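You operate a simulated robot arm through the tools that you are given. There is no shell and no other tool. Be economical: measure what you need, move in short steps, check, and stop when the job is done.

You run a simulated two-armed robot. Do the job below in one go: nothing can be reset, and whatever is moved stays where it is left.

## Task
Fetch the black rod from the top of the steel table and set it on the top of the long steel bench. Then take the yellow block brush and put it on top of the silver pipe spool. Then close the seals cabinet door. The order counts.

The check looks at the end state, three seconds after you hand in, the way a careful person would. Anything else that was tipped, shoved, dropped, spilled or broken makes it a failure. A push-on lid holds only when it is set on centred and level and pressed home; a screw cap is set on level and turned clockwise until tight.

## Robot
Two 7-joint arms with fingered hands on one trunk, on a base that drives. Base frame: it is fixed to the floor where the robot stands at the start and does not move with it; the origin is under the middle of the robot, x ahead of it, y to its left, z up; the surface under the hand at the start is at about z = 850. Lengths are in mm, angles in degrees, forces in N, time in s.
The left shoulder is at the start at [57, 125, 1101], the right one opposite. With the tool pointing down near the work surface each hand reaches from about 460 to 860 mm from the robot's upright axis, wherever it stands, measured 20 degrees to its own side. Places, roughly: seals cabinet door [3200, -800, 500]; silver pipe spool [3750, -1250, 1000]; top of the long steel bench [600, 1100, 800]; yellow block brush [3750, -1250, 1000]. Payload 4 kg a hand.
Tool frame (each hand has its own): the origin (TCP) lies between the finger pads and is the grasp point; the fingertips stand 29 mm ahead of it; z points along the fingers, y is the line along which they close. The gripper opens to 100 mm. The gripper's body begins 34 mm behind the TCP. The gripper is a hand of 5 fingers: y runs from the thumb to the fingers, the wrist lies at [-15, -105, -177] in the tool frame, and closing takes about 1.5 s.
Orientation is told as [roll, pitch, yaw] about the base's x, y, z axes, in that order, counted from this pose: with the fingers straight down and the wrist toward the robot, the tool's x, y and z point along [0, 1, 0], [1, 0, 0] and [0, 0, -1] of the base frame.

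## Interface
- The arms move only by the tool send_rows. It takes "left_moves", "right_moves" or both (then of equal length, played together; a hand with none holds still); each is a list that holds one entry, the list of rows, each a list of 7 numbers: the shift along the tool's x, y, z in mm, then the turn, a rotation vector about the tool's x, y, z in degrees, then the gripper command, from -1 (fully open) to 1 (shut), values between in proportion. In form: [[[tx, ty, tz, wx, wy, wz, grip], ...]]. A call has 1 to 12 rows; each row shifts and turns the commanded pose from where the row before left it, along the tool's axes as they then stand. Rows are played at 5 a second. More than 50 mm and 8.6 degrees between two rows, or a gripper value outside its range, and nothing of the call is played. A pose out of reach is approached as far as the arm can. The call stops where the force on the tool passes 40 N (or 10 N more than at its start, if that is more) or the arm is blocked; 0.2 s more then pass. The fingers move at their own pace (about 45 mm/s each) and stop on an object; they squeeze with about 28 N. The grip force told is the motor's: it shows also when the fingers shut on nothing. Time passes only in rows, and 0.2 s behind the last, so rows that do not move let the fingers close. The reply holds the time, the measured pose of the TCP, the force on the tool along the base axes, the opening and the grip force, in the units named above and with some noise, with the torque about the TCP (base axes, N m) and any sound that the robot's microphone picked up, and new pictures: "show" is both (left out), scene, wrist or none (wrist: the cameras of the hands that moved).
- Cameras (640 x 400 px; columns grow to the right, rows downward): "scene" is now at [162.3, -5.8, 1245.9]; the picture's right is [-0.07, -1.00, -0.00], its down [-0.41, 0.03, -0.91] and it looks along [0.91, -0.06, -0.41] (base axes); focal length 214 px, centre (320, 200). "left" rides on the left gripper at [-66, -86, -121] in its tool frame; the picture's right is [-0.76, -0.31, 0.58], its down [0.59, -0.70, 0.40] and it looks along [0.28, 0.64, 0.71] (tool axes); focal length 247 px, centre (320, 200). "right" rides on the right gripper at [66, -86, -121] in its tool frame; the picture's right is [-0.76, 0.31, -0.58], its down [-0.59, -0.70, 0.40] and it looks along [-0.28, 0.64, 0.71] (tool axes); focal length 247 px, centre (320, 200). There is no depth. A picture from a camera that has moved, and an enlarged one, comes with that camera's place and axes in the base frame and with its lens.
- slide_trunk(by): slides the trunk up (or, below 0, down) by that many mm; the arms and the scene camera ride with it, the base frame stays. It gives what a move gives, with no picture.
- drive_base(legs): drives the robot by 1 to 6 legs, each [ahead, turn to the left] in mm and degrees, along the robot's own axes; the way and the turn of a leg run together, so that a leg with both is an arc; at most 1500 mm and 180 degrees a leg. The arms and the cameras ride along, it lands a little off, and it stops where it bumps. It gives what a move gives, and a new picture of the scene camera.
- preshape(shape, hand): the hand has 5 fingers and takes this shape, open, in about a second: jaw (thumb against the fingers, like two jaws); tri (thumb and two fingers); tip (a fingertip pinch); poke (one finger out to press); point (the index stretched); flat (the hand flat); cup (the hand cupped); fist (a fist). The gripper value then closes the fingers along that shape, each until it touches; the sizes above hold for jaw. It gives what a move gives, with no picture.
- aim_head(pan, tilt): turns the head with the scene camera to pan (to the left, within 80 degrees either way) and tilt (down, from -29 to 69), counted from straight ahead of the robot. It gives what a move gives, and a new picture of the scene camera.
- close_up(camera, box): a new picture of the part [left, top, right, bottom] of that camera's present view, enlarged. The clock stands still meanwhile.
- hand_in(): hands the job in; it is judged then, once.

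Work in short steps. Places have to be worked out from the pictures, the camera data and where the tool is seen: move nearer, look again, correct. Check each grasp and each placing, and mend what went wrong. You have 165 turns and 260 pictures in all, those below and enlarged ones among them. Open the grippers and draw the arms clear of the work before you hand the job in, unless the task says otherwise; then end with one line.

The tools are called after ">>>" as a command line: name --argument value ..., lists and objects as JSON in quotes. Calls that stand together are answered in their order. send_rows: Moves the arms, as the interface text tells. Its arguments: {"type":"object","properties":{"left_moves":{"type":"array"},"right_moves":{"type":"array"},"show":{"type":"string","enum":["both","scene","wrist","none"]}},"required":[]} The other tools are called the same way: slide_trunk (by) slides the trunk up or down; preshape (shape, hand) gives the hand a shape; drive_base (legs) drives the base; aim_head (pan, tilt) turns the head that bears the scene camera; close_up (camera, box) takes an enlarged picture of a part of a camera's view; hand_in () hands the job in.

At the start:

```text
clock: 0.0
left_tool_pos: [597.6, 102.2, 1155.0]
left_tool_rot: [0.0, 0.0, 0.0]
left_ft_force: [0.5, 0.0, 0.6]
left_torque: [-0.01, 0.01, -0.02]
left_finger_gap: 99.6
left_grasp_force: 0.1
left_shape: jaw
right_tool_pos: [402.6, -330.2, 1083.7]
right_tool_rot: [0.0, 0.0, -0.1]
right_ft_force: [0.0, 0.7, -0.3]
right_torque: [-0.02, -0.04, 0.05]
right_finger_gap: 99.7
right_grasp_force: 0.1
right_shape: jaw
trunk travel left (down, up): [-300.0, 447.0]
robot x, y, heading: [2.4, -3.4, -0.1]
head pan, tilt: [-4.0, 24.5]
```

scene: 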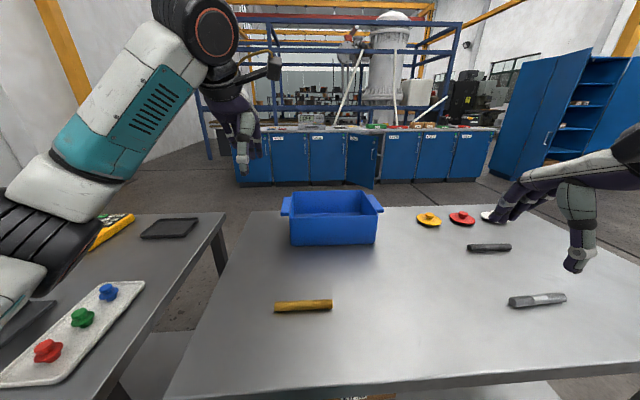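
right: 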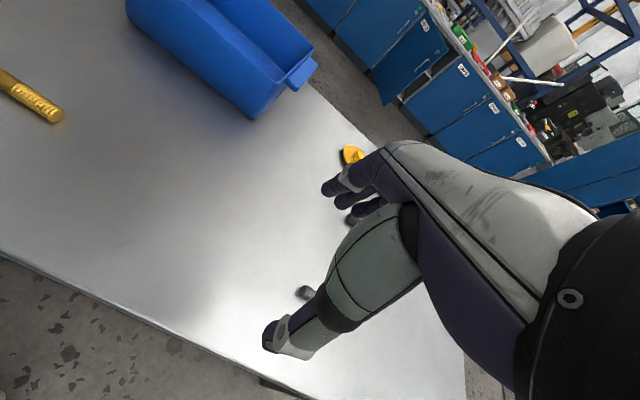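
left: 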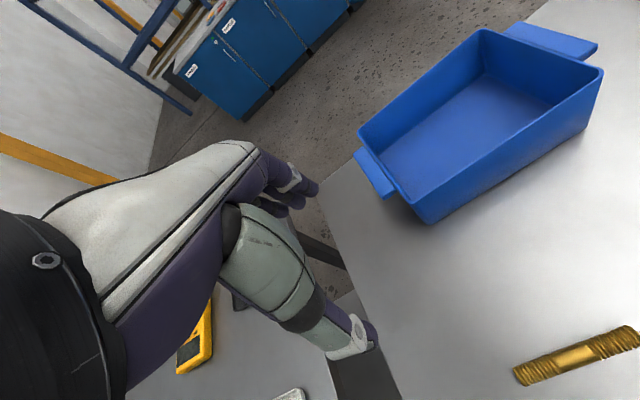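

I'll look closely at the two dark rods on the table and at the rest of the tabletop.

>>> close_up --camera "scene" --box '[400, 190, 640, 340]'

>>> aim_head --pan 60 --tilt 30

```text
2.67 times, centred on (520, 265) of scene
camera zoom: at [162.3, -5.8, 1245.9], right [-0.07, -1.0, 0.0], down [-0.41, 0.03, -0.91], along [0.91, -0.06, -0.41], focal length 572 px, centre (-213, 27)
```

zoom: 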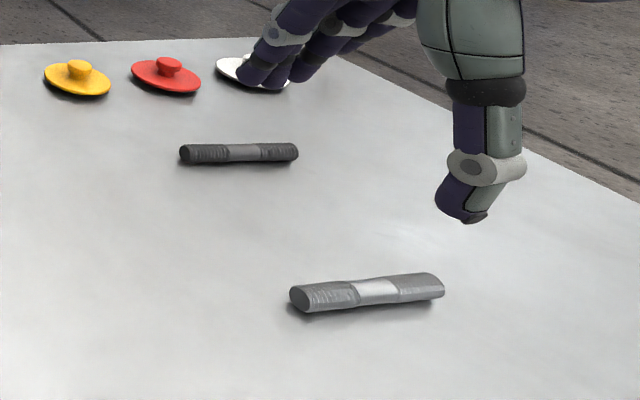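

```text
clock: 1.3
left_tool_pos: [596.8, 101.5, 1154.7]
left_tool_rot: [0.1, -0.1, 0.0]
left_ft_force: [-0.4, -0.8, 0.4]
left_torque: [0.02, 0.01, 0.01]
left_finger_gap: 99.7
left_grasp_force: 0.0
left_shape: jaw
right_tool_pos: [404.1, -329.9, 1083.9]
right_tool_rot: [0.0, -0.1, -0.1]
right_ft_force: [0.3, 0.0, 0.4]
right_torque: [0.0, 0.0, 0.01]
right_finger_gap: 100.1
right_grasp_force: 0.1
right_shape: jaw
trunk travel left (down, up): [-300.0, 447.0]
robot x, y, heading: [0.6, 0.8, 0.1]
head pan, tilt: [60.0, 30.0]
camera scene: at [115.5, 78.9, 1237.1], right [0.87, -0.5, 0.0], down [-0.25, -0.43, -0.87], along [0.43, 0.75, -0.5], focal length 214 px, centre (320, 200)
```

scene: 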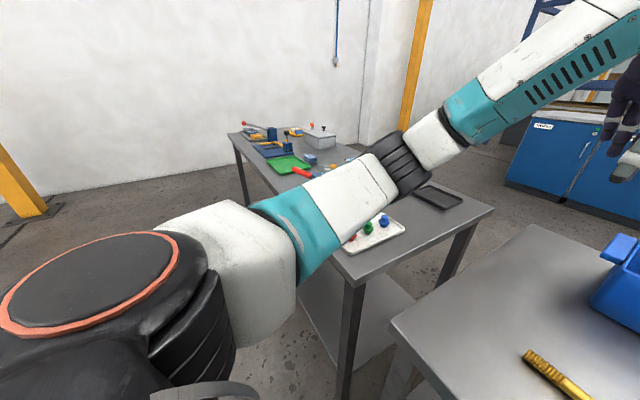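

The darker, slimmer rod is at about (647,-540,860), lying along y; the grey one nearer is a decoy. I turn the robot a bit right so that the right arm faces it.

>>> drive_base --legs '[[0, -20]]'

>>> aim_head --pan -15 --tilt 35

```text
clock: 2.9
left_tool_pos: [597.2, -106.8, 1154.6]
left_tool_rot: [0.0, 0.1, -20.0]
left_ft_force: [0.1, -0.6, -0.1]
left_torque: [-0.02, -0.01, -0.02]
left_finger_gap: 100.0
left_grasp_force: 0.1
left_shape: jaw
right_tool_pos: [266.6, -447.0, 1083.7]
right_tool_rot: [0.0, 0.0, -20.1]
right_ft_force: [1.0, 0.9, -0.1]
right_torque: [0.01, -0.01, 0.0]
right_finger_gap: 100.0
right_grasp_force: 0.1
right_shape: jaw
trunk travel left (down, up): [-300.0, 447.0]
robot x, y, heading: [-3.0, -2.9, -20.0]
head pan, tilt: [60.0, 30.0]
camera scene: at [135.0, 34.3, 1237.2], right [0.64, -0.77, 0.0], down [-0.38, -0.32, -0.87], along [0.66, 0.56, -0.5], focal length 214 px, centre (320, 200)
```

scene: 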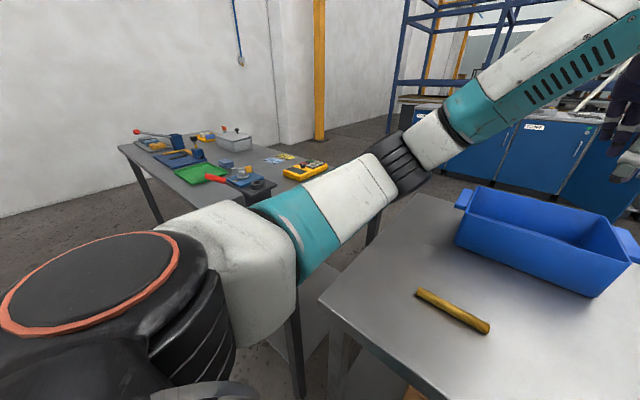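

```text
clock: 4.3
left_tool_pos: [597.7, -108.5, 1154.0]
left_tool_rot: [0.0, 0.0, -20.1]
left_ft_force: [0.4, -1.0, -0.8]
left_torque: [0.01, 0.0, 0.0]
left_finger_gap: 100.0
left_grasp_force: 0.1
left_shape: jaw
right_tool_pos: [267.2, -446.8, 1084.3]
right_tool_rot: [0.0, -0.1, -20.2]
right_ft_force: [1.1, 0.6, -0.1]
right_torque: [0.03, -0.03, 0.02]
right_finger_gap: 99.8
right_grasp_force: 0.2
right_shape: jaw
trunk travel left (down, up): [-300.0, 447.0]
robot x, y, heading: [3.9, -0.9, -20.3]
head pan, tilt: [-15.0, 35.0]
camera scene: at [138.1, -74.0, 1229.3], right [-0.57, -0.82, 0.0], down [-0.47, 0.33, -0.82], along [0.67, -0.47, -0.57], focal length 214 px, centre (320, 200)
```

scene: 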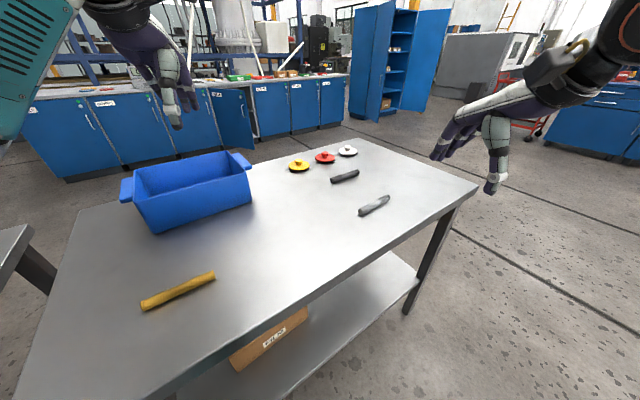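

The rod's place agrees in two views: about (645,-540,860). I bring the right hand above it at height ~960.

>>> send_rows --right_moves '[[[5.2, 48.4, 0, 0, 0, 0, -1], [5.2, 48.4, 0, 0, 0, 0, -1], [5.2, 48.4, 0, 0, 0, 0, -1], [5.2, 48.4, 0, 0, 0, 0, -1], [5.2, 48.4, 0, 0, 0, 0, -1], [5.2, 48.4, 0, 0, 0, 0, -1], [5.2, 48.4, 0, 0, 0, 0, -1], [5.2, 48.4, 0, 0, 0, 0, -1], [0, 0, 40, 0, 0, -8.3, -1], [0, 0, 40, 0, 0, -8.3, -1], [0, 0, 40, 0, 0, 0, -1], [0, 0, 0, 0, 0, 0, -1]]]' --show "both"

```text
clock: 6.9
left_tool_pos: [597.3, -107.1, 1155.1]
left_tool_rot: [0.1, 0.0, -20.0]
left_ft_force: [0.5, -0.2, 0.1]
left_torque: [0.01, 0.01, -0.02]
left_finger_gap: 99.9
left_grasp_force: 0.0
left_shape: jaw
right_tool_pos: [615.4, -535.3, 957.3]
right_tool_rot: [0.0, 0.0, -3.3]
right_ft_force: [-1.3, 0.6, 0.1]
right_torque: [0.0, 0.04, 0.02]
right_finger_gap: 99.6
right_grasp_force: 0.0
right_shape: jaw
right hand out of reach, approached as far as the arm can: row 8
trunk travel left (down, up): [-300.0, 447.0]
robot x, y, heading: [0.2, -1.2, -20.3]
head pan, tilt: [-15.0, 35.0]
camera scene: at [137.7, -73.5, 1229.4], right [-0.57, -0.82, 0.0], down [-0.47, 0.33, -0.82], along [0.67, -0.47, -0.57], focal length 214 px, centre (320, 200)
camera right: at [531.7, -464.4, 1078.9], right [0.26, -0.77, 0.58], down [-0.74, -0.55, -0.4], along [0.62, -0.32, -0.71], focal length 247 px, centre (320, 200)
```

scene: 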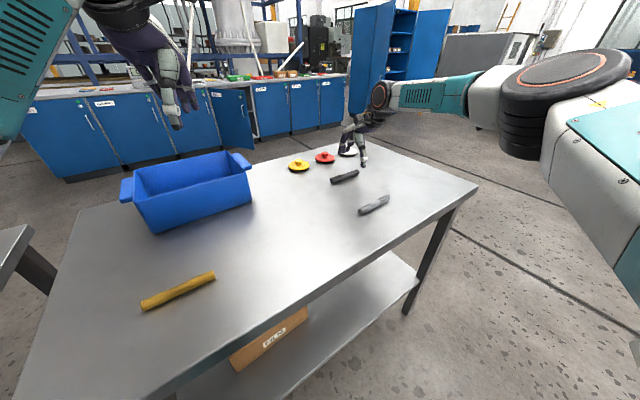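
right: 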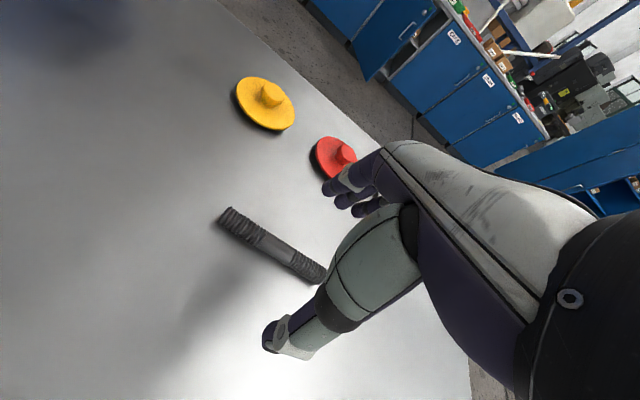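

Rod centre re-measured at about (641,-540). I shift ~25 mm forward and lower part of the way.

>>> send_rows --right_moves '[[[-3, 26, 0, 0, 0, 0, -1], [0, 0, 30, 0, 0, 0, -1], [0, 0, 20, 0, 0, 0, -1], [0, 0, 0, 0, 0, 0, -1]]]' --show "wrist"

>>> close_up --camera "scene" --box '[290, 110, 420, 220]'

```text
clock: 7.9
left_tool_pos: [597.0, -107.6, 1153.4]
left_tool_rot: [0.0, 0.1, -20.0]
left_ft_force: [0.1, -0.5, 0.0]
left_torque: [-0.03, 0.01, -0.02]
left_finger_gap: 100.1
left_grasp_force: 0.0
left_shape: jaw
right_tool_pos: [606.8, -532.2, 910.7]
right_tool_rot: [0.0, 0.0, -3.5]
right_ft_force: [0.1, -0.2, 0.4]
right_torque: [-0.02, 0.0, 0.02]
right_finger_gap: 100.0
right_grasp_force: 0.1
right_shape: jaw
right hand out of reach, approached as far as the arm can: row 1, 2, 3
trunk travel left (down, up): [-300.0, 447.0]
robot x, y, heading: [2.5, 1.9, -20.4]
head pan, tilt: [-15.0, 35.0]
camera right: at [524.9, -461.7, 1031.6], right [0.26, -0.77, 0.58], down [-0.74, -0.55, -0.4], along [0.62, -0.32, -0.71], focal length 247 px, centre (320, 200)
```

right: 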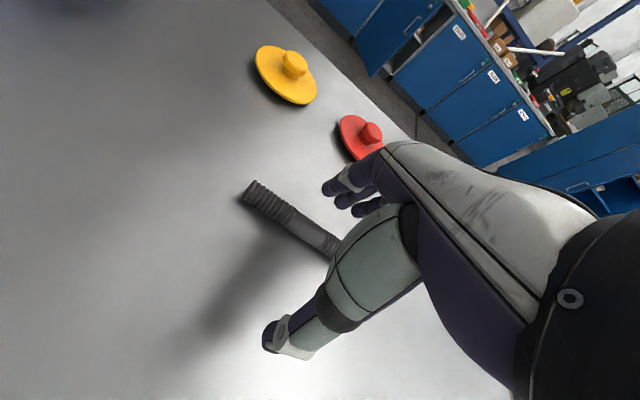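

```text
3.64 times, centred on (355, 165) of scene
camera zoom: at [138.2, -74.0, 1229.3], right [-0.57, -0.82, 0.0], down [-0.47, 0.33, -0.82], along [0.67, -0.47, -0.57], focal length 780 px, centre (193, 327)
```

zoom: 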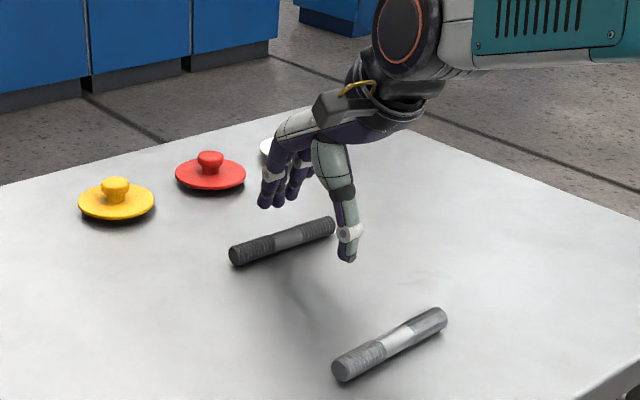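

The hand is reach-limited ~35 mm short. I lift it a bit and drive forward 70 mm.

>>> send_rows --right_moves '[[[0, 0, -45, 0, 0, 0, -1]]]' --show "none"

>>> drive_base --legs '[[80, 0]]'

```text
clock: 8.3
left_tool_pos: [597.5, -108.8, 1154.2]
left_tool_rot: [0.1, 0.0, -20.0]
left_ft_force: [1.0, 0.1, 0.1]
left_torque: [-0.03, -0.01, 0.02]
left_finger_gap: 99.7
left_grasp_force: 0.0
left_shape: jaw
right_tool_pos: [607.0, -531.7, 955.8]
right_tool_rot: [0.0, 0.0, -3.4]
right_ft_force: [-0.6, -0.3, 0.4]
right_torque: [-0.04, 0.03, 0.0]
right_finger_gap: 99.8
right_grasp_force: 0.0
right_shape: jaw
trunk travel left (down, up): [-300.0, 447.0]
robot x, y, heading: [-0.1, 1.0, -20.0]
head pan, tilt: [-15.0, 35.0]
```

```text
clock: 9.4
left_tool_pos: [664.1, -133.6, 1156.4]
left_tool_rot: [0.1, -0.2, -20.2]
left_ft_force: [0.3, 0.7, 0.4]
left_torque: [-0.02, -0.08, 0.03]
left_finger_gap: 99.8
left_grasp_force: 0.0
left_shape: jaw
right_tool_pos: [674.2, -559.6, 959.3]
right_tool_rot: [0.0, -0.2, -3.6]
right_ft_force: [-0.2, 0.3, 0.9]
right_torque: [-0.04, -0.09, 0.0]
right_finger_gap: 100.1
right_grasp_force: 0.1
right_shape: jaw
trunk travel left (down, up): [-300.0, 447.0]
robot x, y, heading: [69.2, -25.0, -20.1]
head pan, tilt: [-15.0, 35.0]
camera scene: at [204.9, -99.1, 1229.9], right [-0.58, -0.82, 0.0], down [-0.47, 0.33, -0.82], along [0.67, -0.47, -0.57], focal length 214 px, centre (320, 200)
```

scene: 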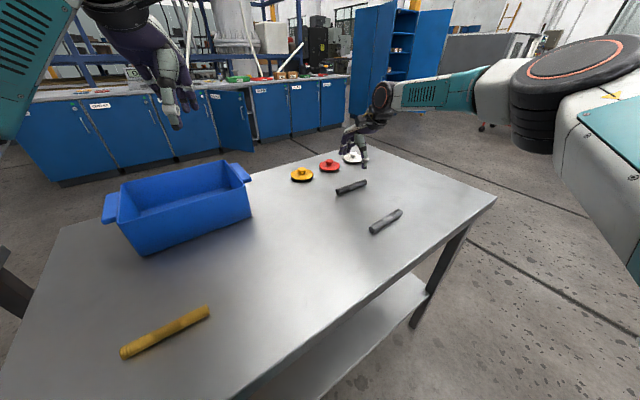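

Now move back 34 mm and left 18 mm to be over the rod, and lower to ~905.

>>> send_rows --right_moves '[[[18, -34, 0, 0, 0, 0, -1], [0, 0, 35, 0, 0, 0, -1], [0, 0, 20, 0, 0, 0, -1], [0, 0, 0, 0, 0, 0, -1]]]' --show "wrist"

>>> close_up --camera "scene" --box '[290, 110, 420, 220]'

```text
clock: 10.4
left_tool_pos: [666.3, -134.4, 1155.1]
left_tool_rot: [0.1, 0.1, -20.0]
left_ft_force: [0.1, -0.3, -0.2]
left_torque: [0.02, 0.01, -0.01]
left_finger_gap: 99.8
left_grasp_force: 0.1
left_shape: jaw
right_tool_pos: [642.9, -538.7, 901.4]
right_tool_rot: [-0.1, 0.0, -3.6]
right_ft_force: [-0.6, 0.3, -0.4]
right_torque: [-0.02, -0.02, -0.02]
right_finger_gap: 99.9
right_grasp_force: 0.1
right_shape: jaw
trunk travel left (down, up): [-300.0, 447.0]
robot x, y, heading: [70.9, -28.5, -20.1]
head pan, tilt: [-15.0, 35.0]
camera right: at [560.1, -468.8, 1022.0], right [0.26, -0.78, 0.58], down [-0.74, -0.54, -0.4], along [0.62, -0.32, -0.71], focal length 247 px, centre (320, 200)
```

right: 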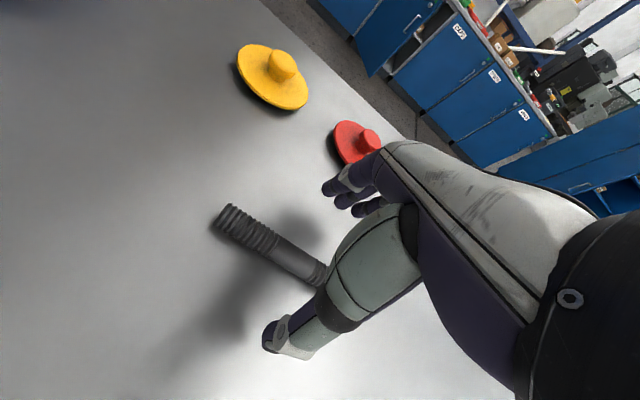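

```text
3.64 times, centred on (355, 165) of scene
camera zoom: at [207.6, -99.9, 1229.2], right [-0.58, -0.82, 0.0], down [-0.47, 0.33, -0.82], along [0.67, -0.47, -0.57], focal length 780 px, centre (193, 327)
```

zoom: 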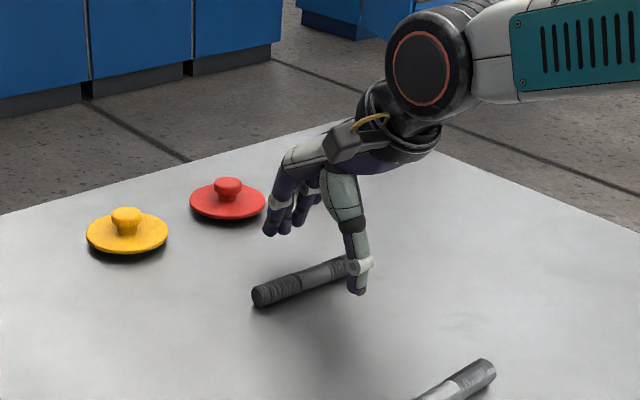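

The rod lies between thumb and fingers. I lower to the table with force watching, then close.

>>> send_rows --right_moves '[[[0, 0, 10, 0, 0, 0, -1], [0, 0, 6, 0, 0, 0, -1], [0, 0, 0, 0, 0, 0, -1]]]' --show "none"

>>> send_rows --right_moves '[[[0, 0, 0, 0, 0, 0, 1], [0, 0, 0, 0, 0, 0, 1], [0, 0, 0, 0, 0, 0, 1], [0, 0, 0, 0, 0, 0, 1], [0, 0, 0, 0, 0, 0, 1], [0, 0, 0, 0, 0, 0, 1], [0, 0, 0, 0, 0, 0, 1], [0, 0, 0, 0, 0, 0, 1], [0, 0, 0, 0, 0, 0, 1]]]' --show "wrist"

>>> close_up --camera "scene" --box '[290, 110, 420, 220]'

```text
clock: 11.2
left_tool_pos: [666.7, -134.3, 1155.4]
left_tool_rot: [0.0, 0.0, -20.1]
left_ft_force: [0.6, 0.0, 0.5]
left_torque: [-0.02, 0.03, 0.03]
left_finger_gap: 100.0
left_grasp_force: 0.1
left_shape: jaw
right_tool_pos: [642.2, -539.6, 883.6]
right_tool_rot: [0.0, 0.0, -3.6]
right_ft_force: [-0.7, 0.4, 0.2]
right_torque: [-0.05, 0.02, -0.05]
right_finger_gap: 100.0
right_grasp_force: 0.1
right_shape: jaw
trunk travel left (down, up): [-300.0, 447.0]
robot x, y, heading: [69.9, -26.4, -20.2]
head pan, tilt: [-15.0, 35.0]
```

```text
clock: 13.2
left_tool_pos: [664.7, -134.2, 1154.7]
left_tool_rot: [-0.1, -0.1, -20.1]
left_ft_force: [-0.2, -0.2, 0.5]
left_torque: [0.04, 0.0, 0.01]
left_finger_gap: 99.7
left_grasp_force: 0.0
left_shape: jaw
right_tool_pos: [642.4, -539.9, 886.1]
right_tool_rot: [0.0, 0.0, -3.5]
right_ft_force: [-0.1, -0.2, 2.3]
right_torque: [-0.03, -0.02, 0.08]
right_finger_gap: 12.0
right_grasp_force: 28.0
right_shape: jaw
trunk travel left (down, up): [-300.0, 447.0]
robot x, y, heading: [69.4, -22.9, -20.1]
head pan, tilt: [-15.0, 35.0]
camera right: at [560.1, -469.0, 1006.5], right [0.26, -0.77, 0.58], down [-0.74, -0.54, -0.4], along [0.62, -0.32, -0.71], focal length 247 px, centre (320, 200)
```

right: 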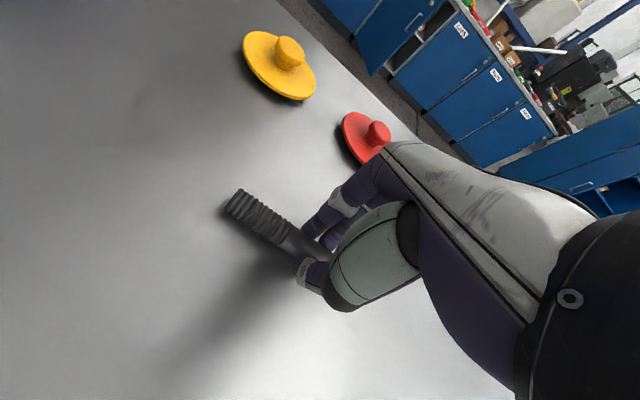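

```text
3.64 times, centred on (355, 165) of scene
camera zoom: at [207.3, -99.7, 1229.3], right [-0.58, -0.82, 0.0], down [-0.47, 0.33, -0.82], along [0.67, -0.47, -0.57], focal length 780 px, centre (193, 327)
```

zoom: 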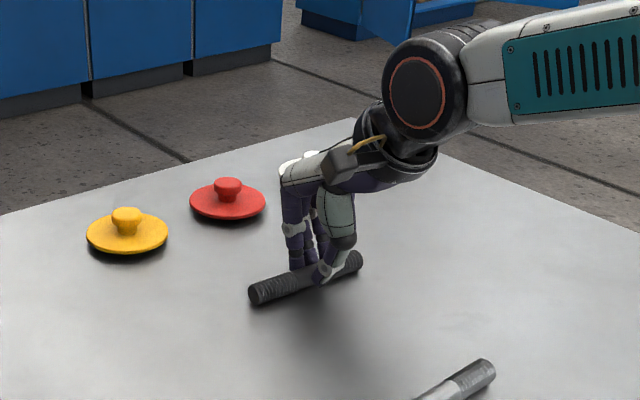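

Gap 12 mm at 28 N: the rod seems held. I lift it straight up and look.

>>> send_rows --right_moves '[[[0, 0, -25, 0, 0, 0, 1], [0, 0, -40, 0, 0, 0, 1], [0, 0, -45, 0, 0, 0, 1], [0, 0, -45, 0, 0, 0, 1], [0, 0, -45, 0, 0, 0, 1], [0, 0, 0, 0, 0, 0, 1]]]' --show "both"

```text
clock: 14.6
left_tool_pos: [666.0, -135.8, 1153.3]
left_tool_rot: [0.1, 0.0, -20.0]
left_ft_force: [-0.1, 0.2, -0.3]
left_torque: [0.03, 0.0, -0.04]
left_finger_gap: 99.8
left_grasp_force: 0.2
left_shape: jaw
right_tool_pos: [643.7, -541.3, 1085.5]
right_tool_rot: [0.0, 0.0, -3.6]
right_ft_force: [0.8, 0.0, -2.5]
right_torque: [0.04, -0.02, -0.01]
right_finger_gap: 11.9
right_grasp_force: 28.3
right_shape: jaw
trunk travel left (down, up): [-300.0, 447.0]
robot x, y, heading: [70.9, -24.0, -20.2]
head pan, tilt: [-15.0, 35.0]
camera scene: at [207.9, -100.3, 1229.1], right [-0.58, -0.82, 0.0], down [-0.47, 0.33, -0.82], along [0.67, -0.47, -0.57], focal length 214 px, centre (320, 200)
camera right: at [560.1, -469.8, 1206.5], right [0.26, -0.78, 0.58], down [-0.74, -0.54, -0.4], along [0.62, -0.32, -0.71], focal length 247 px, centre (320, 200)
```

scene: 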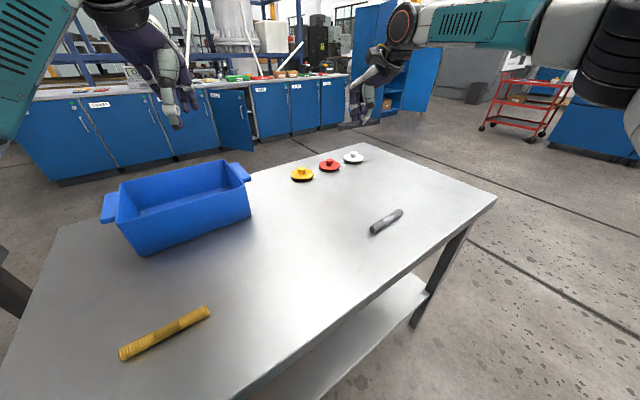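
right: 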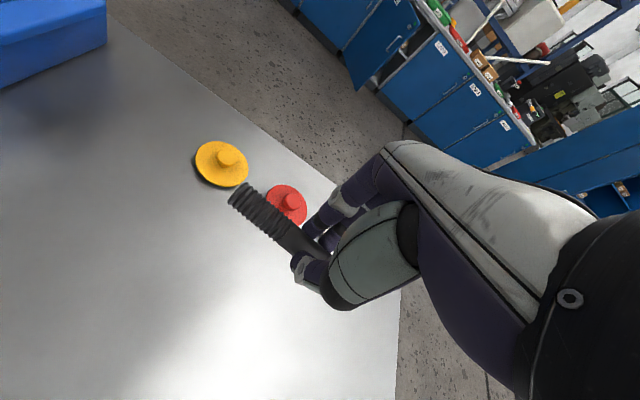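

The rod is held. I back off, then turn left and drive toward the long bench.

>>> drive_base --legs '[[-320, 0], [0, 110]]'

>>> aim_head --pan -20 --tilt 20

```text
clock: 21.5
left_tool_pos: [-336.0, 682.2, 1153.8]
left_tool_rot: [-0.1, 0.0, 90.3]
left_ft_force: [0.2, 0.0, 0.9]
left_torque: [0.0, 0.01, 0.0]
left_finger_gap: 100.0
left_grasp_force: 0.1
left_shape: jaw
right_tool_pos: [51.9, 803.6, 1085.3]
right_tool_rot: [0.0, 0.0, 106.9]
right_ft_force: [0.4, 0.2, -2.6]
right_torque: [-0.02, 0.01, 0.02]
right_finger_gap: 11.4
right_grasp_force: 28.0
right_shape: jaw
trunk travel left (down, up): [-300.0, 447.0]
robot x, y, heading: [-229.7, 84.3, 90.3]
head pan, tilt: [-15.0, 35.0]
camera scene: at [-208.9, 242.1, 1229.2], right [0.97, -0.25, 0.0], down [-0.15, -0.56, -0.82], along [0.21, 0.79, -0.57], focal length 214 px, centre (320, 200)
```

scene: 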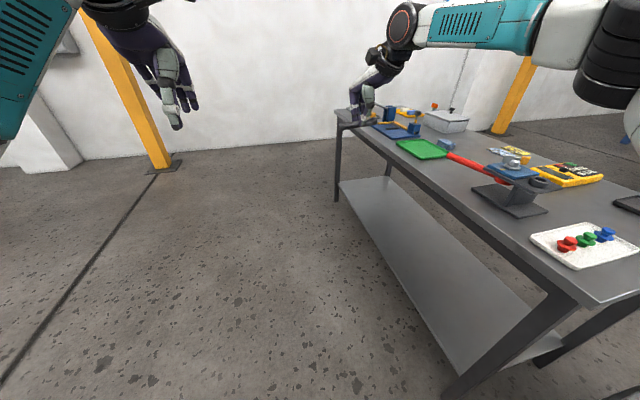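

```text
clock: 22.2
left_tool_pos: [-336.3, 683.2, 1154.7]
left_tool_rot: [0.0, 0.0, 90.4]
left_ft_force: [0.6, 0.1, 0.1]
left_torque: [-0.02, 0.0, -0.02]
left_finger_gap: 99.9
left_grasp_force: 0.0
left_shape: jaw
right_tool_pos: [51.0, 802.8, 1086.0]
right_tool_rot: [0.0, -0.1, 106.9]
right_ft_force: [-0.3, -0.3, -3.0]
right_torque: [0.03, -0.03, 0.0]
right_finger_gap: 11.7
right_grasp_force: 28.2
right_shape: jaw
trunk travel left (down, up): [-300.0, 447.0]
robot x, y, heading: [-231.6, 87.7, 90.4]
head pan, tilt: [-20.0, 20.0]
camera scene: at [-199.6, 244.5, 1253.0], right [0.94, -0.34, 0.0], down [-0.12, -0.32, -0.94], along [0.32, 0.88, -0.34], focal length 214 px, centre (320, 200)
```

scene: 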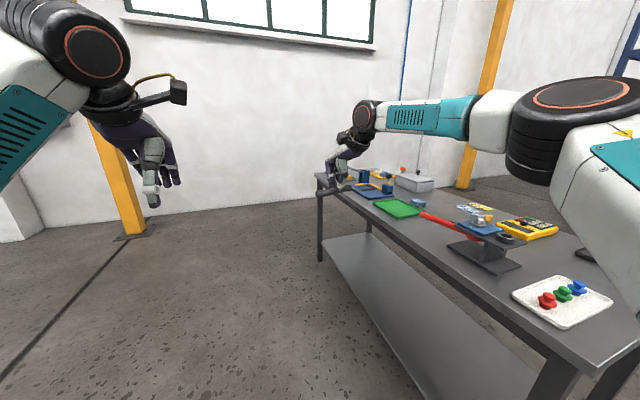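

The bench is cluttered; I drive alongside it and turn to face it for a good view.

>>> drive_base --legs '[[920, 0], [0, -90]]'

>>> aim_head --pan 0 --tilt 35

```text
clock: 31.0
left_tool_pos: [360.9, 1098.0, 1154.5]
left_tool_rot: [0.0, -0.1, -0.1]
left_ft_force: [0.0, -0.1, 1.0]
left_torque: [-0.01, 0.0, 0.04]
left_finger_gap: 100.3
left_grasp_force: 0.1
left_shape: jaw
right_tool_pos: [475.9, 708.3, 1085.0]
right_tool_rot: [-0.1, 0.1, 16.3]
right_ft_force: [0.1, -0.2, -3.0]
right_torque: [-0.01, 0.02, -0.05]
right_finger_gap: 11.3
right_grasp_force: 27.8
right_shape: jaw
trunk travel left (down, up): [-300.0, 447.0]
robot x, y, heading: [-238.0, 994.3, -0.2]
head pan, tilt: [-20.0, 20.0]
camera scene: at [-79.7, 964.8, 1253.1], right [-0.35, -0.94, 0.0], down [-0.32, 0.12, -0.94], along [0.88, -0.33, -0.34], focal length 214 px, centre (320, 200)
```

scene: 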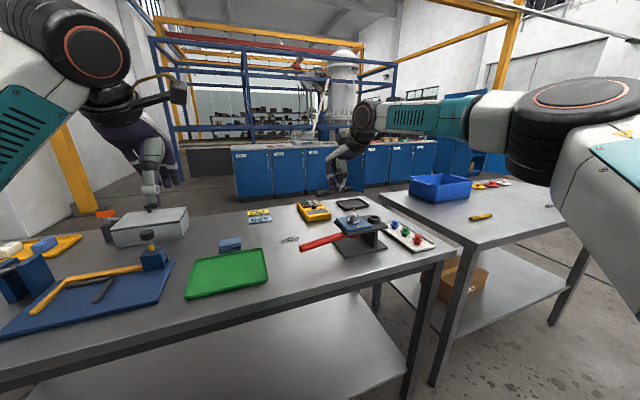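

```text
clock: 31.8
left_tool_pos: [361.5, 1098.2, 1154.8]
left_tool_rot: [0.0, 0.0, -0.2]
left_ft_force: [-0.6, -2.0, 0.2]
left_torque: [0.0, 0.01, 0.0]
left_finger_gap: 99.7
left_grasp_force: 0.0
left_shape: jaw
right_tool_pos: [476.2, 708.8, 1085.6]
right_tool_rot: [0.0, 0.1, 16.3]
right_ft_force: [-0.8, 0.2, -2.9]
right_torque: [-0.03, -0.01, 0.02]
right_finger_gap: 11.0
right_grasp_force: 28.2
right_shape: jaw
trunk travel left (down, up): [-300.0, 447.0]
robot x, y, heading: [-236.6, 1000.0, -0.4]
head pan, tilt: [0.0, 35.0]
camera scene: at [-78.9, 996.8, 1229.3], right [-0.01, -1.0, 0.0], down [-0.57, 0.0, -0.82], along [0.82, 0.0, -0.57], focal length 214 px, centre (320, 200)
```

scene: 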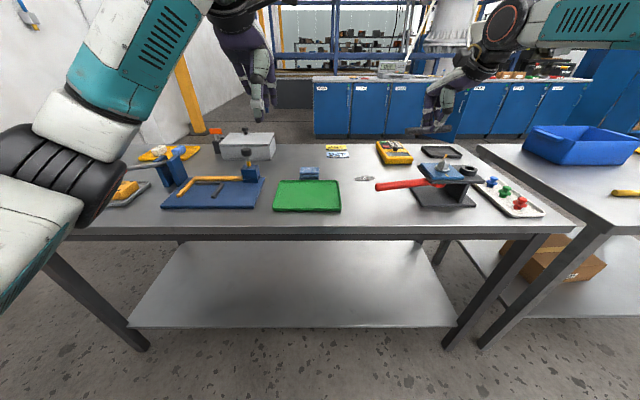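

Bench surface seems ~850 too; a free patch lies between the green tray and the press base, around (405,815). I move the rod above it and lower part way.

>>> send_rows --right_moves '[[[40.6, -12.8, 0, 0, 0, 0, 1], [40.6, -12.8, 0, 0, 0, 0, 1], [40.6, -12.8, 0, 0, 0, 0, 1], [0, 0, 0, 0, 0, 8.15, 1], [0, 0, 0, 0, 0, 8.15, 1], [0, 0, 45, 0, 0, 0, 1], [0, 0, 45, 0, 0, 0, 1], [0, 0, 45, 0, 0, 0, 1], [0, 0, 20, 0, 0, 0, 1], [0, 0, 0, 0, 0, 0, 1]]]' --show "both"

>>> close_up --camera "scene" --box '[260, 120, 500, 270]'

```text
clock: 34.0
left_tool_pos: [361.5, 1098.0, 1155.0]
left_tool_rot: [0.0, 0.0, -0.3]
left_ft_force: [0.1, -0.9, -0.4]
left_torque: [-0.01, -0.03, -0.02]
left_finger_gap: 99.9
left_grasp_force: 0.1
left_shape: jaw
right_tool_pos: [404.3, 814.4, 930.6]
right_tool_rot: [0.1, 0.0, 0.0]
right_ft_force: [-0.1, 0.1, -2.7]
right_torque: [-0.05, 0.01, 0.0]
right_finger_gap: 11.5
right_grasp_force: 28.2
right_shape: jaw
trunk travel left (down, up): [-300.0, 447.0]
robot x, y, heading: [-238.2, 998.5, -0.7]
head pan, tilt: [0.0, 35.0]
camera scene: at [-79.0, 997.0, 1229.3], right [-0.01, -1.0, 0.0], down [-0.57, 0.0, -0.82], along [0.82, 0.0, -0.57], focal length 214 px, centre (320, 200)
camera right: at [317.9, 879.9, 1051.6], right [0.31, -0.76, 0.58], down [-0.7, -0.59, -0.4], along [0.64, -0.28, -0.71], focal length 247 px, centre (320, 200)
```

scene: 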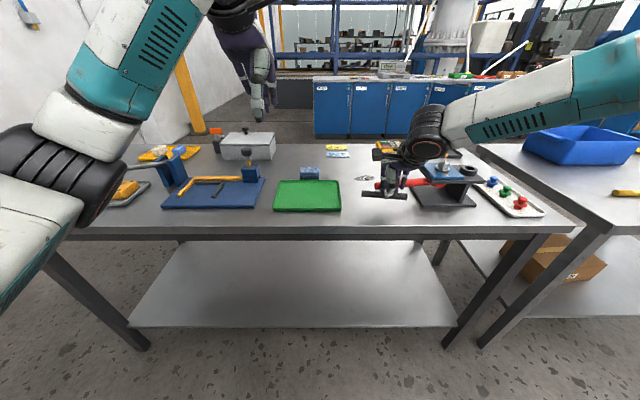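
right: 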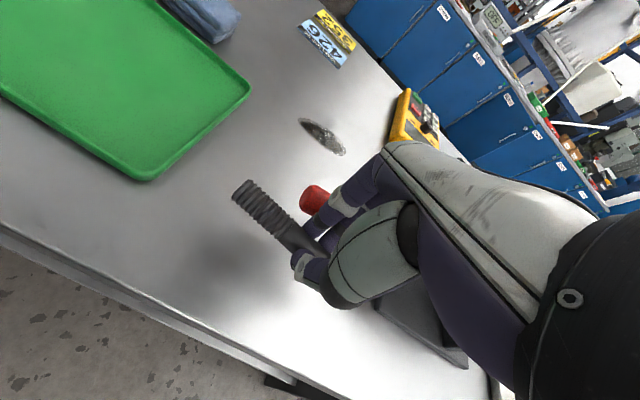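

```text
2.67 times, centred on (380, 195) of scene
camera zoom: at [-79.0, 997.0, 1229.3], right [-0.01, -1.0, 0.0], down [-0.57, 0.0, -0.82], along [0.82, 0.0, -0.57], focal length 572 px, centre (160, 213)
```

zoom: 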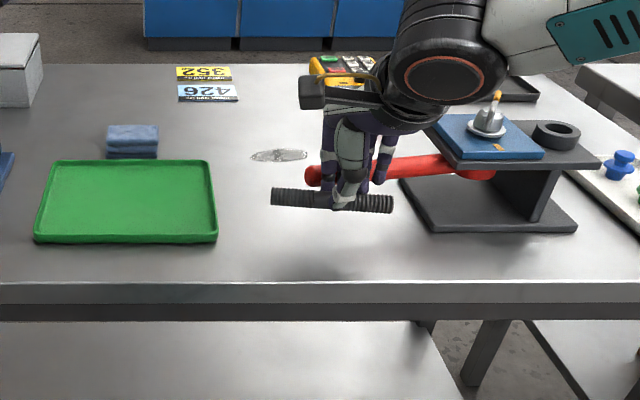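

The red lever handle is elevated (~(448,832,907)) and too close to the fingers here. A roomier free patch lies at about (820,1075) between the grey box and the number cards; I lift, move the left arm aside and drive there.

>>> send_rows --right_moves '[[[0, 0, -45, 0, 0, 0, 1], [0, 0, -45, 0, 0, 0, 1], [0, 0, -45, 0, 0, 0, 1], [0, 0, -30, 0, 0, 0, 1], [0, 0, 0, 0, 0, 0, 1]]]' --left_moves '[[[45, 0, 0, 0, 0, 0, -1], [45, 0, 0, 0, 0, 0, -1], [45, 0, 0, 0, 0, 0, -1], [45, 0, 0, 0, 0, 0, -1], [45, 0, 0, 0, 0, 0, -1]]]' --show "none"

>>> drive_base --legs '[[0, 20], [300, 0]]'

```text
clock: 35.2
left_tool_pos: [361.1, 1322.7, 1152.9]
left_tool_rot: [-0.1, 0.1, -0.3]
left_ft_force: [0.7, 0.0, -0.6]
left_torque: [0.01, -0.01, 0.0]
left_finger_gap: 99.6
left_grasp_force: 0.1
left_shape: jaw
right_tool_pos: [406.4, 815.5, 1096.7]
right_tool_rot: [0.1, 0.0, -0.1]
right_ft_force: [-1.2, -0.2, -3.0]
right_torque: [-0.02, 0.01, -0.03]
right_finger_gap: 11.1
right_grasp_force: 27.8
right_shape: jaw
trunk travel left (down, up): [-300.0, 447.0]
robot x, y, heading: [-235.9, 998.0, -0.4]
head pan, tilt: [0.0, 35.0]
```

```text
clock: 38.4
left_tool_pos: [497.2, 1607.5, 1153.4]
left_tool_rot: [0.0, 0.0, 19.7]
left_ft_force: [0.3, 0.7, 0.4]
left_torque: [-0.06, 0.01, 0.0]
left_finger_gap: 99.7
left_grasp_force: 0.0
left_shape: jaw
right_tool_pos: [712.4, 1146.8, 1095.1]
right_tool_rot: [-0.1, 0.0, 20.0]
right_ft_force: [0.0, 0.2, -3.2]
right_torque: [-0.04, -0.03, 0.01]
right_finger_gap: 11.4
right_grasp_force: 27.9
right_shape: jaw
trunk travel left (down, up): [-300.0, 447.0]
robot x, y, heading: [43.4, 1099.4, 19.6]
head pan, tilt: [0.0, 35.0]
camera scene: at [194.9, 1152.5, 1229.1], right [0.34, -0.94, 0.0], down [-0.54, -0.19, -0.82], along [0.77, 0.28, -0.57], focal length 214 px, centre (320, 200)
```

scene: 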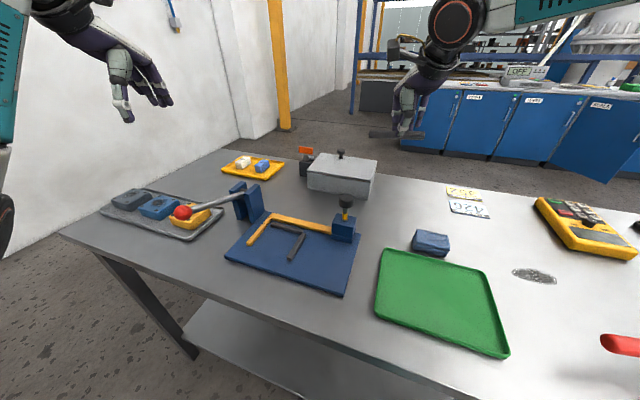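

Free patch centre re-measured at (800–820,1085). I move the hand above (800,1082) and lower to ~930.

>>> send_rows --right_moves '[[[-30.3, 20.2, 0, 0, 0, 0, 1], [-30.3, 20.2, 0, 0, 0, 0, 1], [-30.3, 20.2, 0, 0, 0, 0, 1], [0, 0, 0, 0, 0, 8, 1], [0, 0, 45, 0, 0, 0, 1], [0, 0, 45, 0, 0, 0, 1], [0, 0, 45, 0, 0, 0, 1], [0, 0, 30, 0, 0, 0, 1], [0, 0, 0, 0, 0, 0, 1]]]' --show "both"

```text
clock: 40.4
left_tool_pos: [497.4, 1606.9, 1153.1]
left_tool_rot: [0.0, 0.0, 19.8]
left_ft_force: [-0.1, -0.4, -1.0]
left_torque: [0.0, 0.02, 0.01]
left_finger_gap: 99.8
left_grasp_force: 0.1
left_shape: jaw
right_tool_pos: [798.7, 1082.5, 929.9]
right_tool_rot: [0.0, 0.0, 12.0]
right_ft_force: [0.3, -0.5, -1.7]
right_torque: [-0.05, -0.01, -0.01]
right_finger_gap: 11.3
right_grasp_force: 28.2
right_shape: jaw
trunk travel left (down, up): [-300.0, 447.0]
robot x, y, heading: [42.9, 1097.6, 19.8]
head pan, tilt: [0.0, 35.0]
camera scene: at [194.2, 1152.2, 1229.3], right [0.34, -0.94, 0.0], down [-0.54, -0.19, -0.82], along [0.77, 0.28, -0.57], focal length 214 px, centre (320, 200)
camera right: at [700.7, 1129.0, 1050.9], right [0.46, -0.68, 0.58], down [-0.57, -0.72, -0.4], along [0.69, -0.14, -0.71], focal length 247 px, centre (320, 200)
```

scene: 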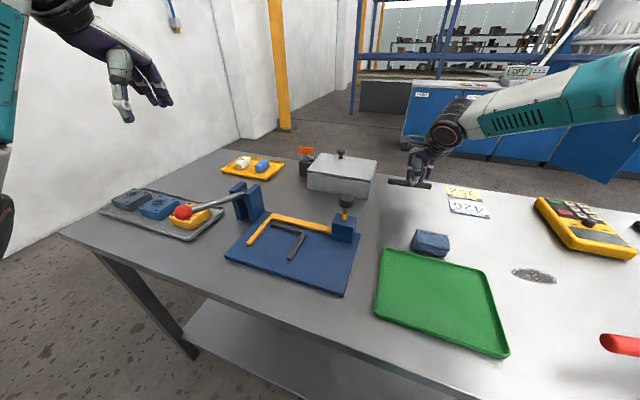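
right: 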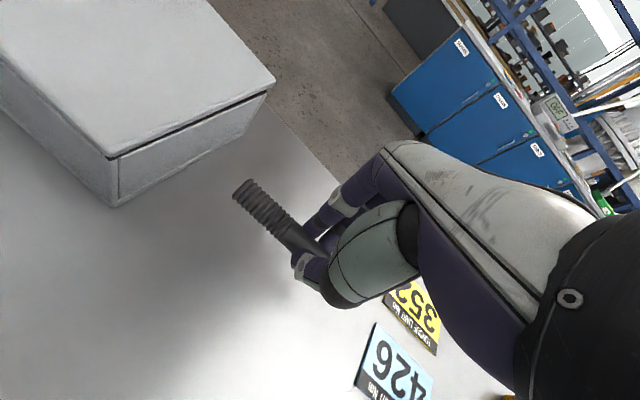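

Area clear. Lower gently to contact.

>>> send_rows --right_moves '[[[0, 0, 20, 0, 0, 0, 1], [0, 0, 15, 0, 0, 0, 1], [0, 0, 5, 0, 0, 0, 1], [0, 0, 4, 0, 0, 0, 1], [0, 0, 0, 0, 0, 0, 1]]]' --show "none"

```text
clock: 41.6
left_tool_pos: [496.9, 1607.0, 1154.6]
left_tool_rot: [0.0, -0.1, 19.8]
left_ft_force: [0.1, 1.1, -0.4]
left_torque: [0.01, 0.01, -0.05]
left_finger_gap: 100.0
left_grasp_force: 0.1
left_shape: jaw
right_tool_pos: [799.2, 1083.1, 886.0]
right_tool_rot: [0.0, 0.0, 11.9]
right_ft_force: [-0.2, -0.5, -0.7]
right_torque: [-0.03, 0.03, 0.01]
right_finger_gap: 11.0
right_grasp_force: 28.0
right_shape: jaw
trunk travel left (down, up): [-300.0, 447.0]
robot x, y, heading: [46.6, 1099.0, 19.8]
head pan, tilt: [0.0, 35.0]
```

Force is dropping; press 2–4 mm more and watch.

>>> send_rows --right_moves '[[[0, 0, 2, 0, 0, 0, 1], [0, 0, 1, 0, 0, 0, 1], [0, 0, 0, 0, 0, 0, 1]]]' --show "wrist"

```text
clock: 42.4
left_tool_pos: [495.1, 1607.5, 1155.3]
left_tool_rot: [0.0, -0.2, 19.8]
left_ft_force: [-0.9, -0.8, -0.1]
left_torque: [-0.01, 0.01, -0.04]
left_finger_gap: 99.6
left_grasp_force: 0.0
left_shape: jaw
right_tool_pos: [799.7, 1083.0, 886.6]
right_tool_rot: [0.0, -0.3, 12.0]
right_ft_force: [2.2, -1.1, 10.5]
right_torque: [-0.05, -0.12, 0.06]
right_finger_gap: 11.4
right_grasp_force: 28.2
right_shape: jaw
trunk travel left (down, up): [-300.0, 447.0]
robot x, y, heading: [44.5, 1099.5, 19.8]
head pan, tilt: [0.0, 35.0]
camera right: at [700.3, 1128.9, 1007.0], right [0.46, -0.68, 0.58], down [-0.56, -0.72, -0.4], along [0.69, -0.14, -0.71], focal length 247 px, centre (320, 200)
```

right: 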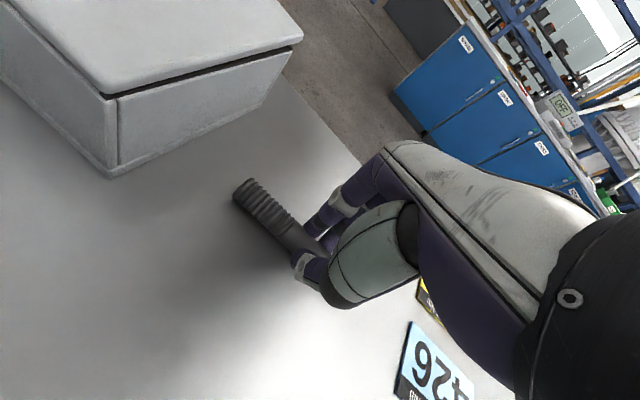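

Contact (10 N up). Release, then lift straight off.

>>> send_rows --right_moves '[[[0, 0, -1, 0, 0, 0, 0.4], [0, 0, 0, 0, 0, 0, 0.0], [0, 0, 0, 0, 0, 0, -0.5], [0, 0, 0, 0, 0, 0, -1], [0, 0, 0, 0, 0, 0, -1], [0, 0, 0, 0, 0, 0, -1], [0, 0, 0, 0, 0, 0, -1], [0, 0, 0, 0, 0, 0, -1]]]' --show "none"

>>> send_rows --right_moves '[[[0, 0, -20, 0, 0, 0, -1], [0, 0, -40, 0, 0, 0, -1], [0, 0, -45, 0, 0, 0, -1], [0, 0, -45, 0, 0, 0, -1], [0, 0, -45, 0, 0, 0, -1], [0, 0, 0, 0, 0, 0, -1]]]' --show "both"

```text
clock: 44.2
left_tool_pos: [497.0, 1607.9, 1154.3]
left_tool_rot: [0.0, 0.0, 19.9]
left_ft_force: [-0.3, -0.1, -1.0]
left_torque: [-0.01, 0.04, 0.01]
left_finger_gap: 100.1
left_grasp_force: 0.0
left_shape: jaw
right_tool_pos: [799.6, 1082.7, 885.3]
right_tool_rot: [-0.1, 0.0, 12.0]
right_ft_force: [0.3, -0.3, -0.3]
right_torque: [0.01, -0.03, 0.0]
right_finger_gap: 99.5
right_grasp_force: 0.0
right_shape: jaw
trunk travel left (down, up): [-300.0, 447.0]
robot x, y, heading: [45.3, 1098.3, 19.7]
head pan, tilt: [0.0, 35.0]
```

```text
clock: 45.6
left_tool_pos: [496.3, 1606.9, 1153.6]
left_tool_rot: [0.0, 0.0, 19.8]
left_ft_force: [0.6, -0.6, 0.5]
left_torque: [-0.02, -0.01, -0.02]
left_finger_gap: 99.8
left_grasp_force: 0.0
left_shape: jaw
right_tool_pos: [799.9, 1082.6, 1081.1]
right_tool_rot: [0.0, 0.0, 12.0]
right_ft_force: [0.5, -0.4, 0.1]
right_torque: [-0.02, 0.0, 0.0]
right_finger_gap: 99.9
right_grasp_force: 0.0
right_shape: jaw
trunk travel left (down, up): [-300.0, 447.0]
robot x, y, heading: [48.0, 1096.7, 19.7]
head pan, tilt: [0.0, 35.0]
camera scene: at [194.3, 1152.2, 1229.2], right [0.34, -0.94, 0.0], down [-0.54, -0.19, -0.82], along [0.77, 0.28, -0.57], focal length 214 px, centre (320, 200)
camera right: at [702.0, 1129.0, 1201.7], right [0.46, -0.68, 0.58], down [-0.57, -0.72, -0.4], along [0.69, -0.14, -0.71], focal length 247 px, centre (320, 200)
```

scene: 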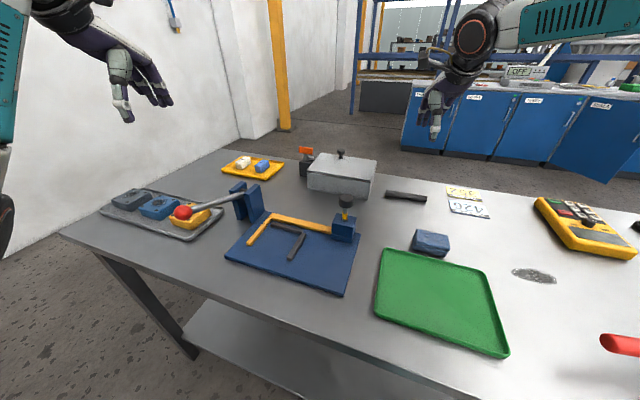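
right: 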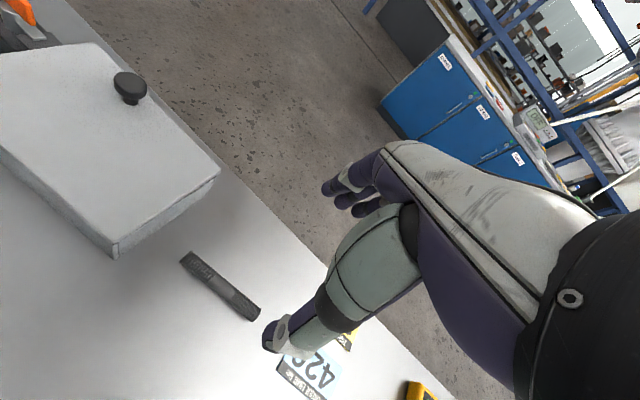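

Rod rests on the bench. Task 2: back off and drive around the table's right end toward the cabinet row.

>>> drive_base --legs '[[-320, 0], [0, -110], [1250, 0], [1250, 0]]'

>>> aim_head --pan 50 --tilt 15

```text
clock: 64.3
left_tool_pos: [81.0, -2124.8, 1153.7]
left_tool_rot: [0.0, 0.0, -90.3]
left_ft_force: [0.8, 0.1, -0.1]
left_torque: [-0.01, 0.0, -0.03]
left_finger_gap: 99.9
left_grasp_force: 0.2
left_shape: jaw
right_tool_pos: [-515.7, -2229.2, 1080.2]
right_tool_rot: [0.0, 0.0, -98.1]
right_ft_force: [-0.7, 0.4, -0.3]
right_torque: [-0.03, 0.02, 0.0]
right_finger_gap: 99.6
right_grasp_force: 0.1
right_shape: jaw
trunk travel left (down, up): [-300.0, 447.0]
robot x, y, heading: [-240.5, -1525.8, -90.4]
head pan, tilt: [0.0, 35.0]
camera scene: at [-243.3, -1682.5, 1229.2], right [-1.0, 0.01, 0.0], down [0.0, 0.57, -0.82], along [-0.01, -0.82, -0.57], focal length 214 px, centre (320, 200)
```

scene: 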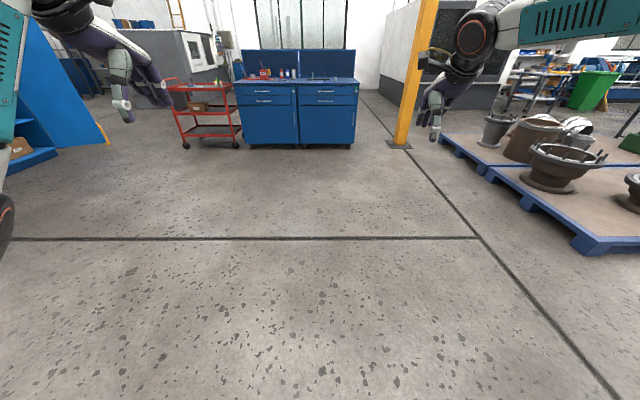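

```text
clock: 65.5
left_tool_pos: [80.6, -2124.0, 1154.3]
left_tool_rot: [0.0, 0.0, -90.3]
left_ft_force: [0.1, 0.5, -0.5]
left_torque: [0.01, -0.01, 0.0]
left_finger_gap: 100.0
left_grasp_force: 0.1
left_shape: jaw
right_tool_pos: [-516.5, -2227.9, 1081.4]
right_tool_rot: [0.0, 0.0, -98.0]
right_ft_force: [-0.4, -1.7, 0.0]
right_torque: [0.0, -0.02, 0.0]
right_finger_gap: 100.0
right_grasp_force: 0.0
right_shape: jaw
trunk travel left (down, up): [-300.0, 447.0]
robot x, y, heading: [-242.2, -1522.4, -90.5]
head pan, tilt: [50.0, 15.0]
camera scene: at [-171.6, -1654.8, 1261.2], right [-0.65, -0.76, 0.0], down [-0.2, 0.17, -0.97], along [0.73, -0.63, -0.26], focal length 214 px, centre (320, 200)
```

scene: 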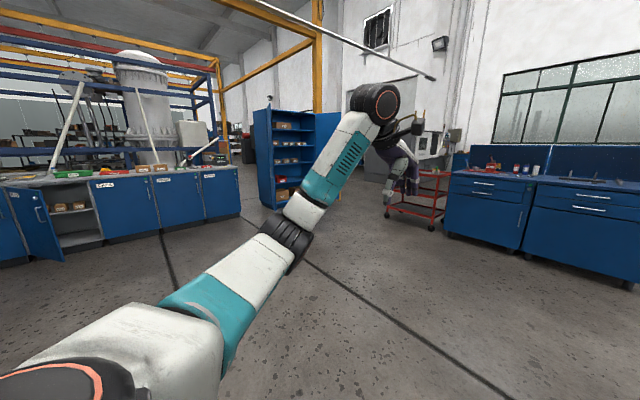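

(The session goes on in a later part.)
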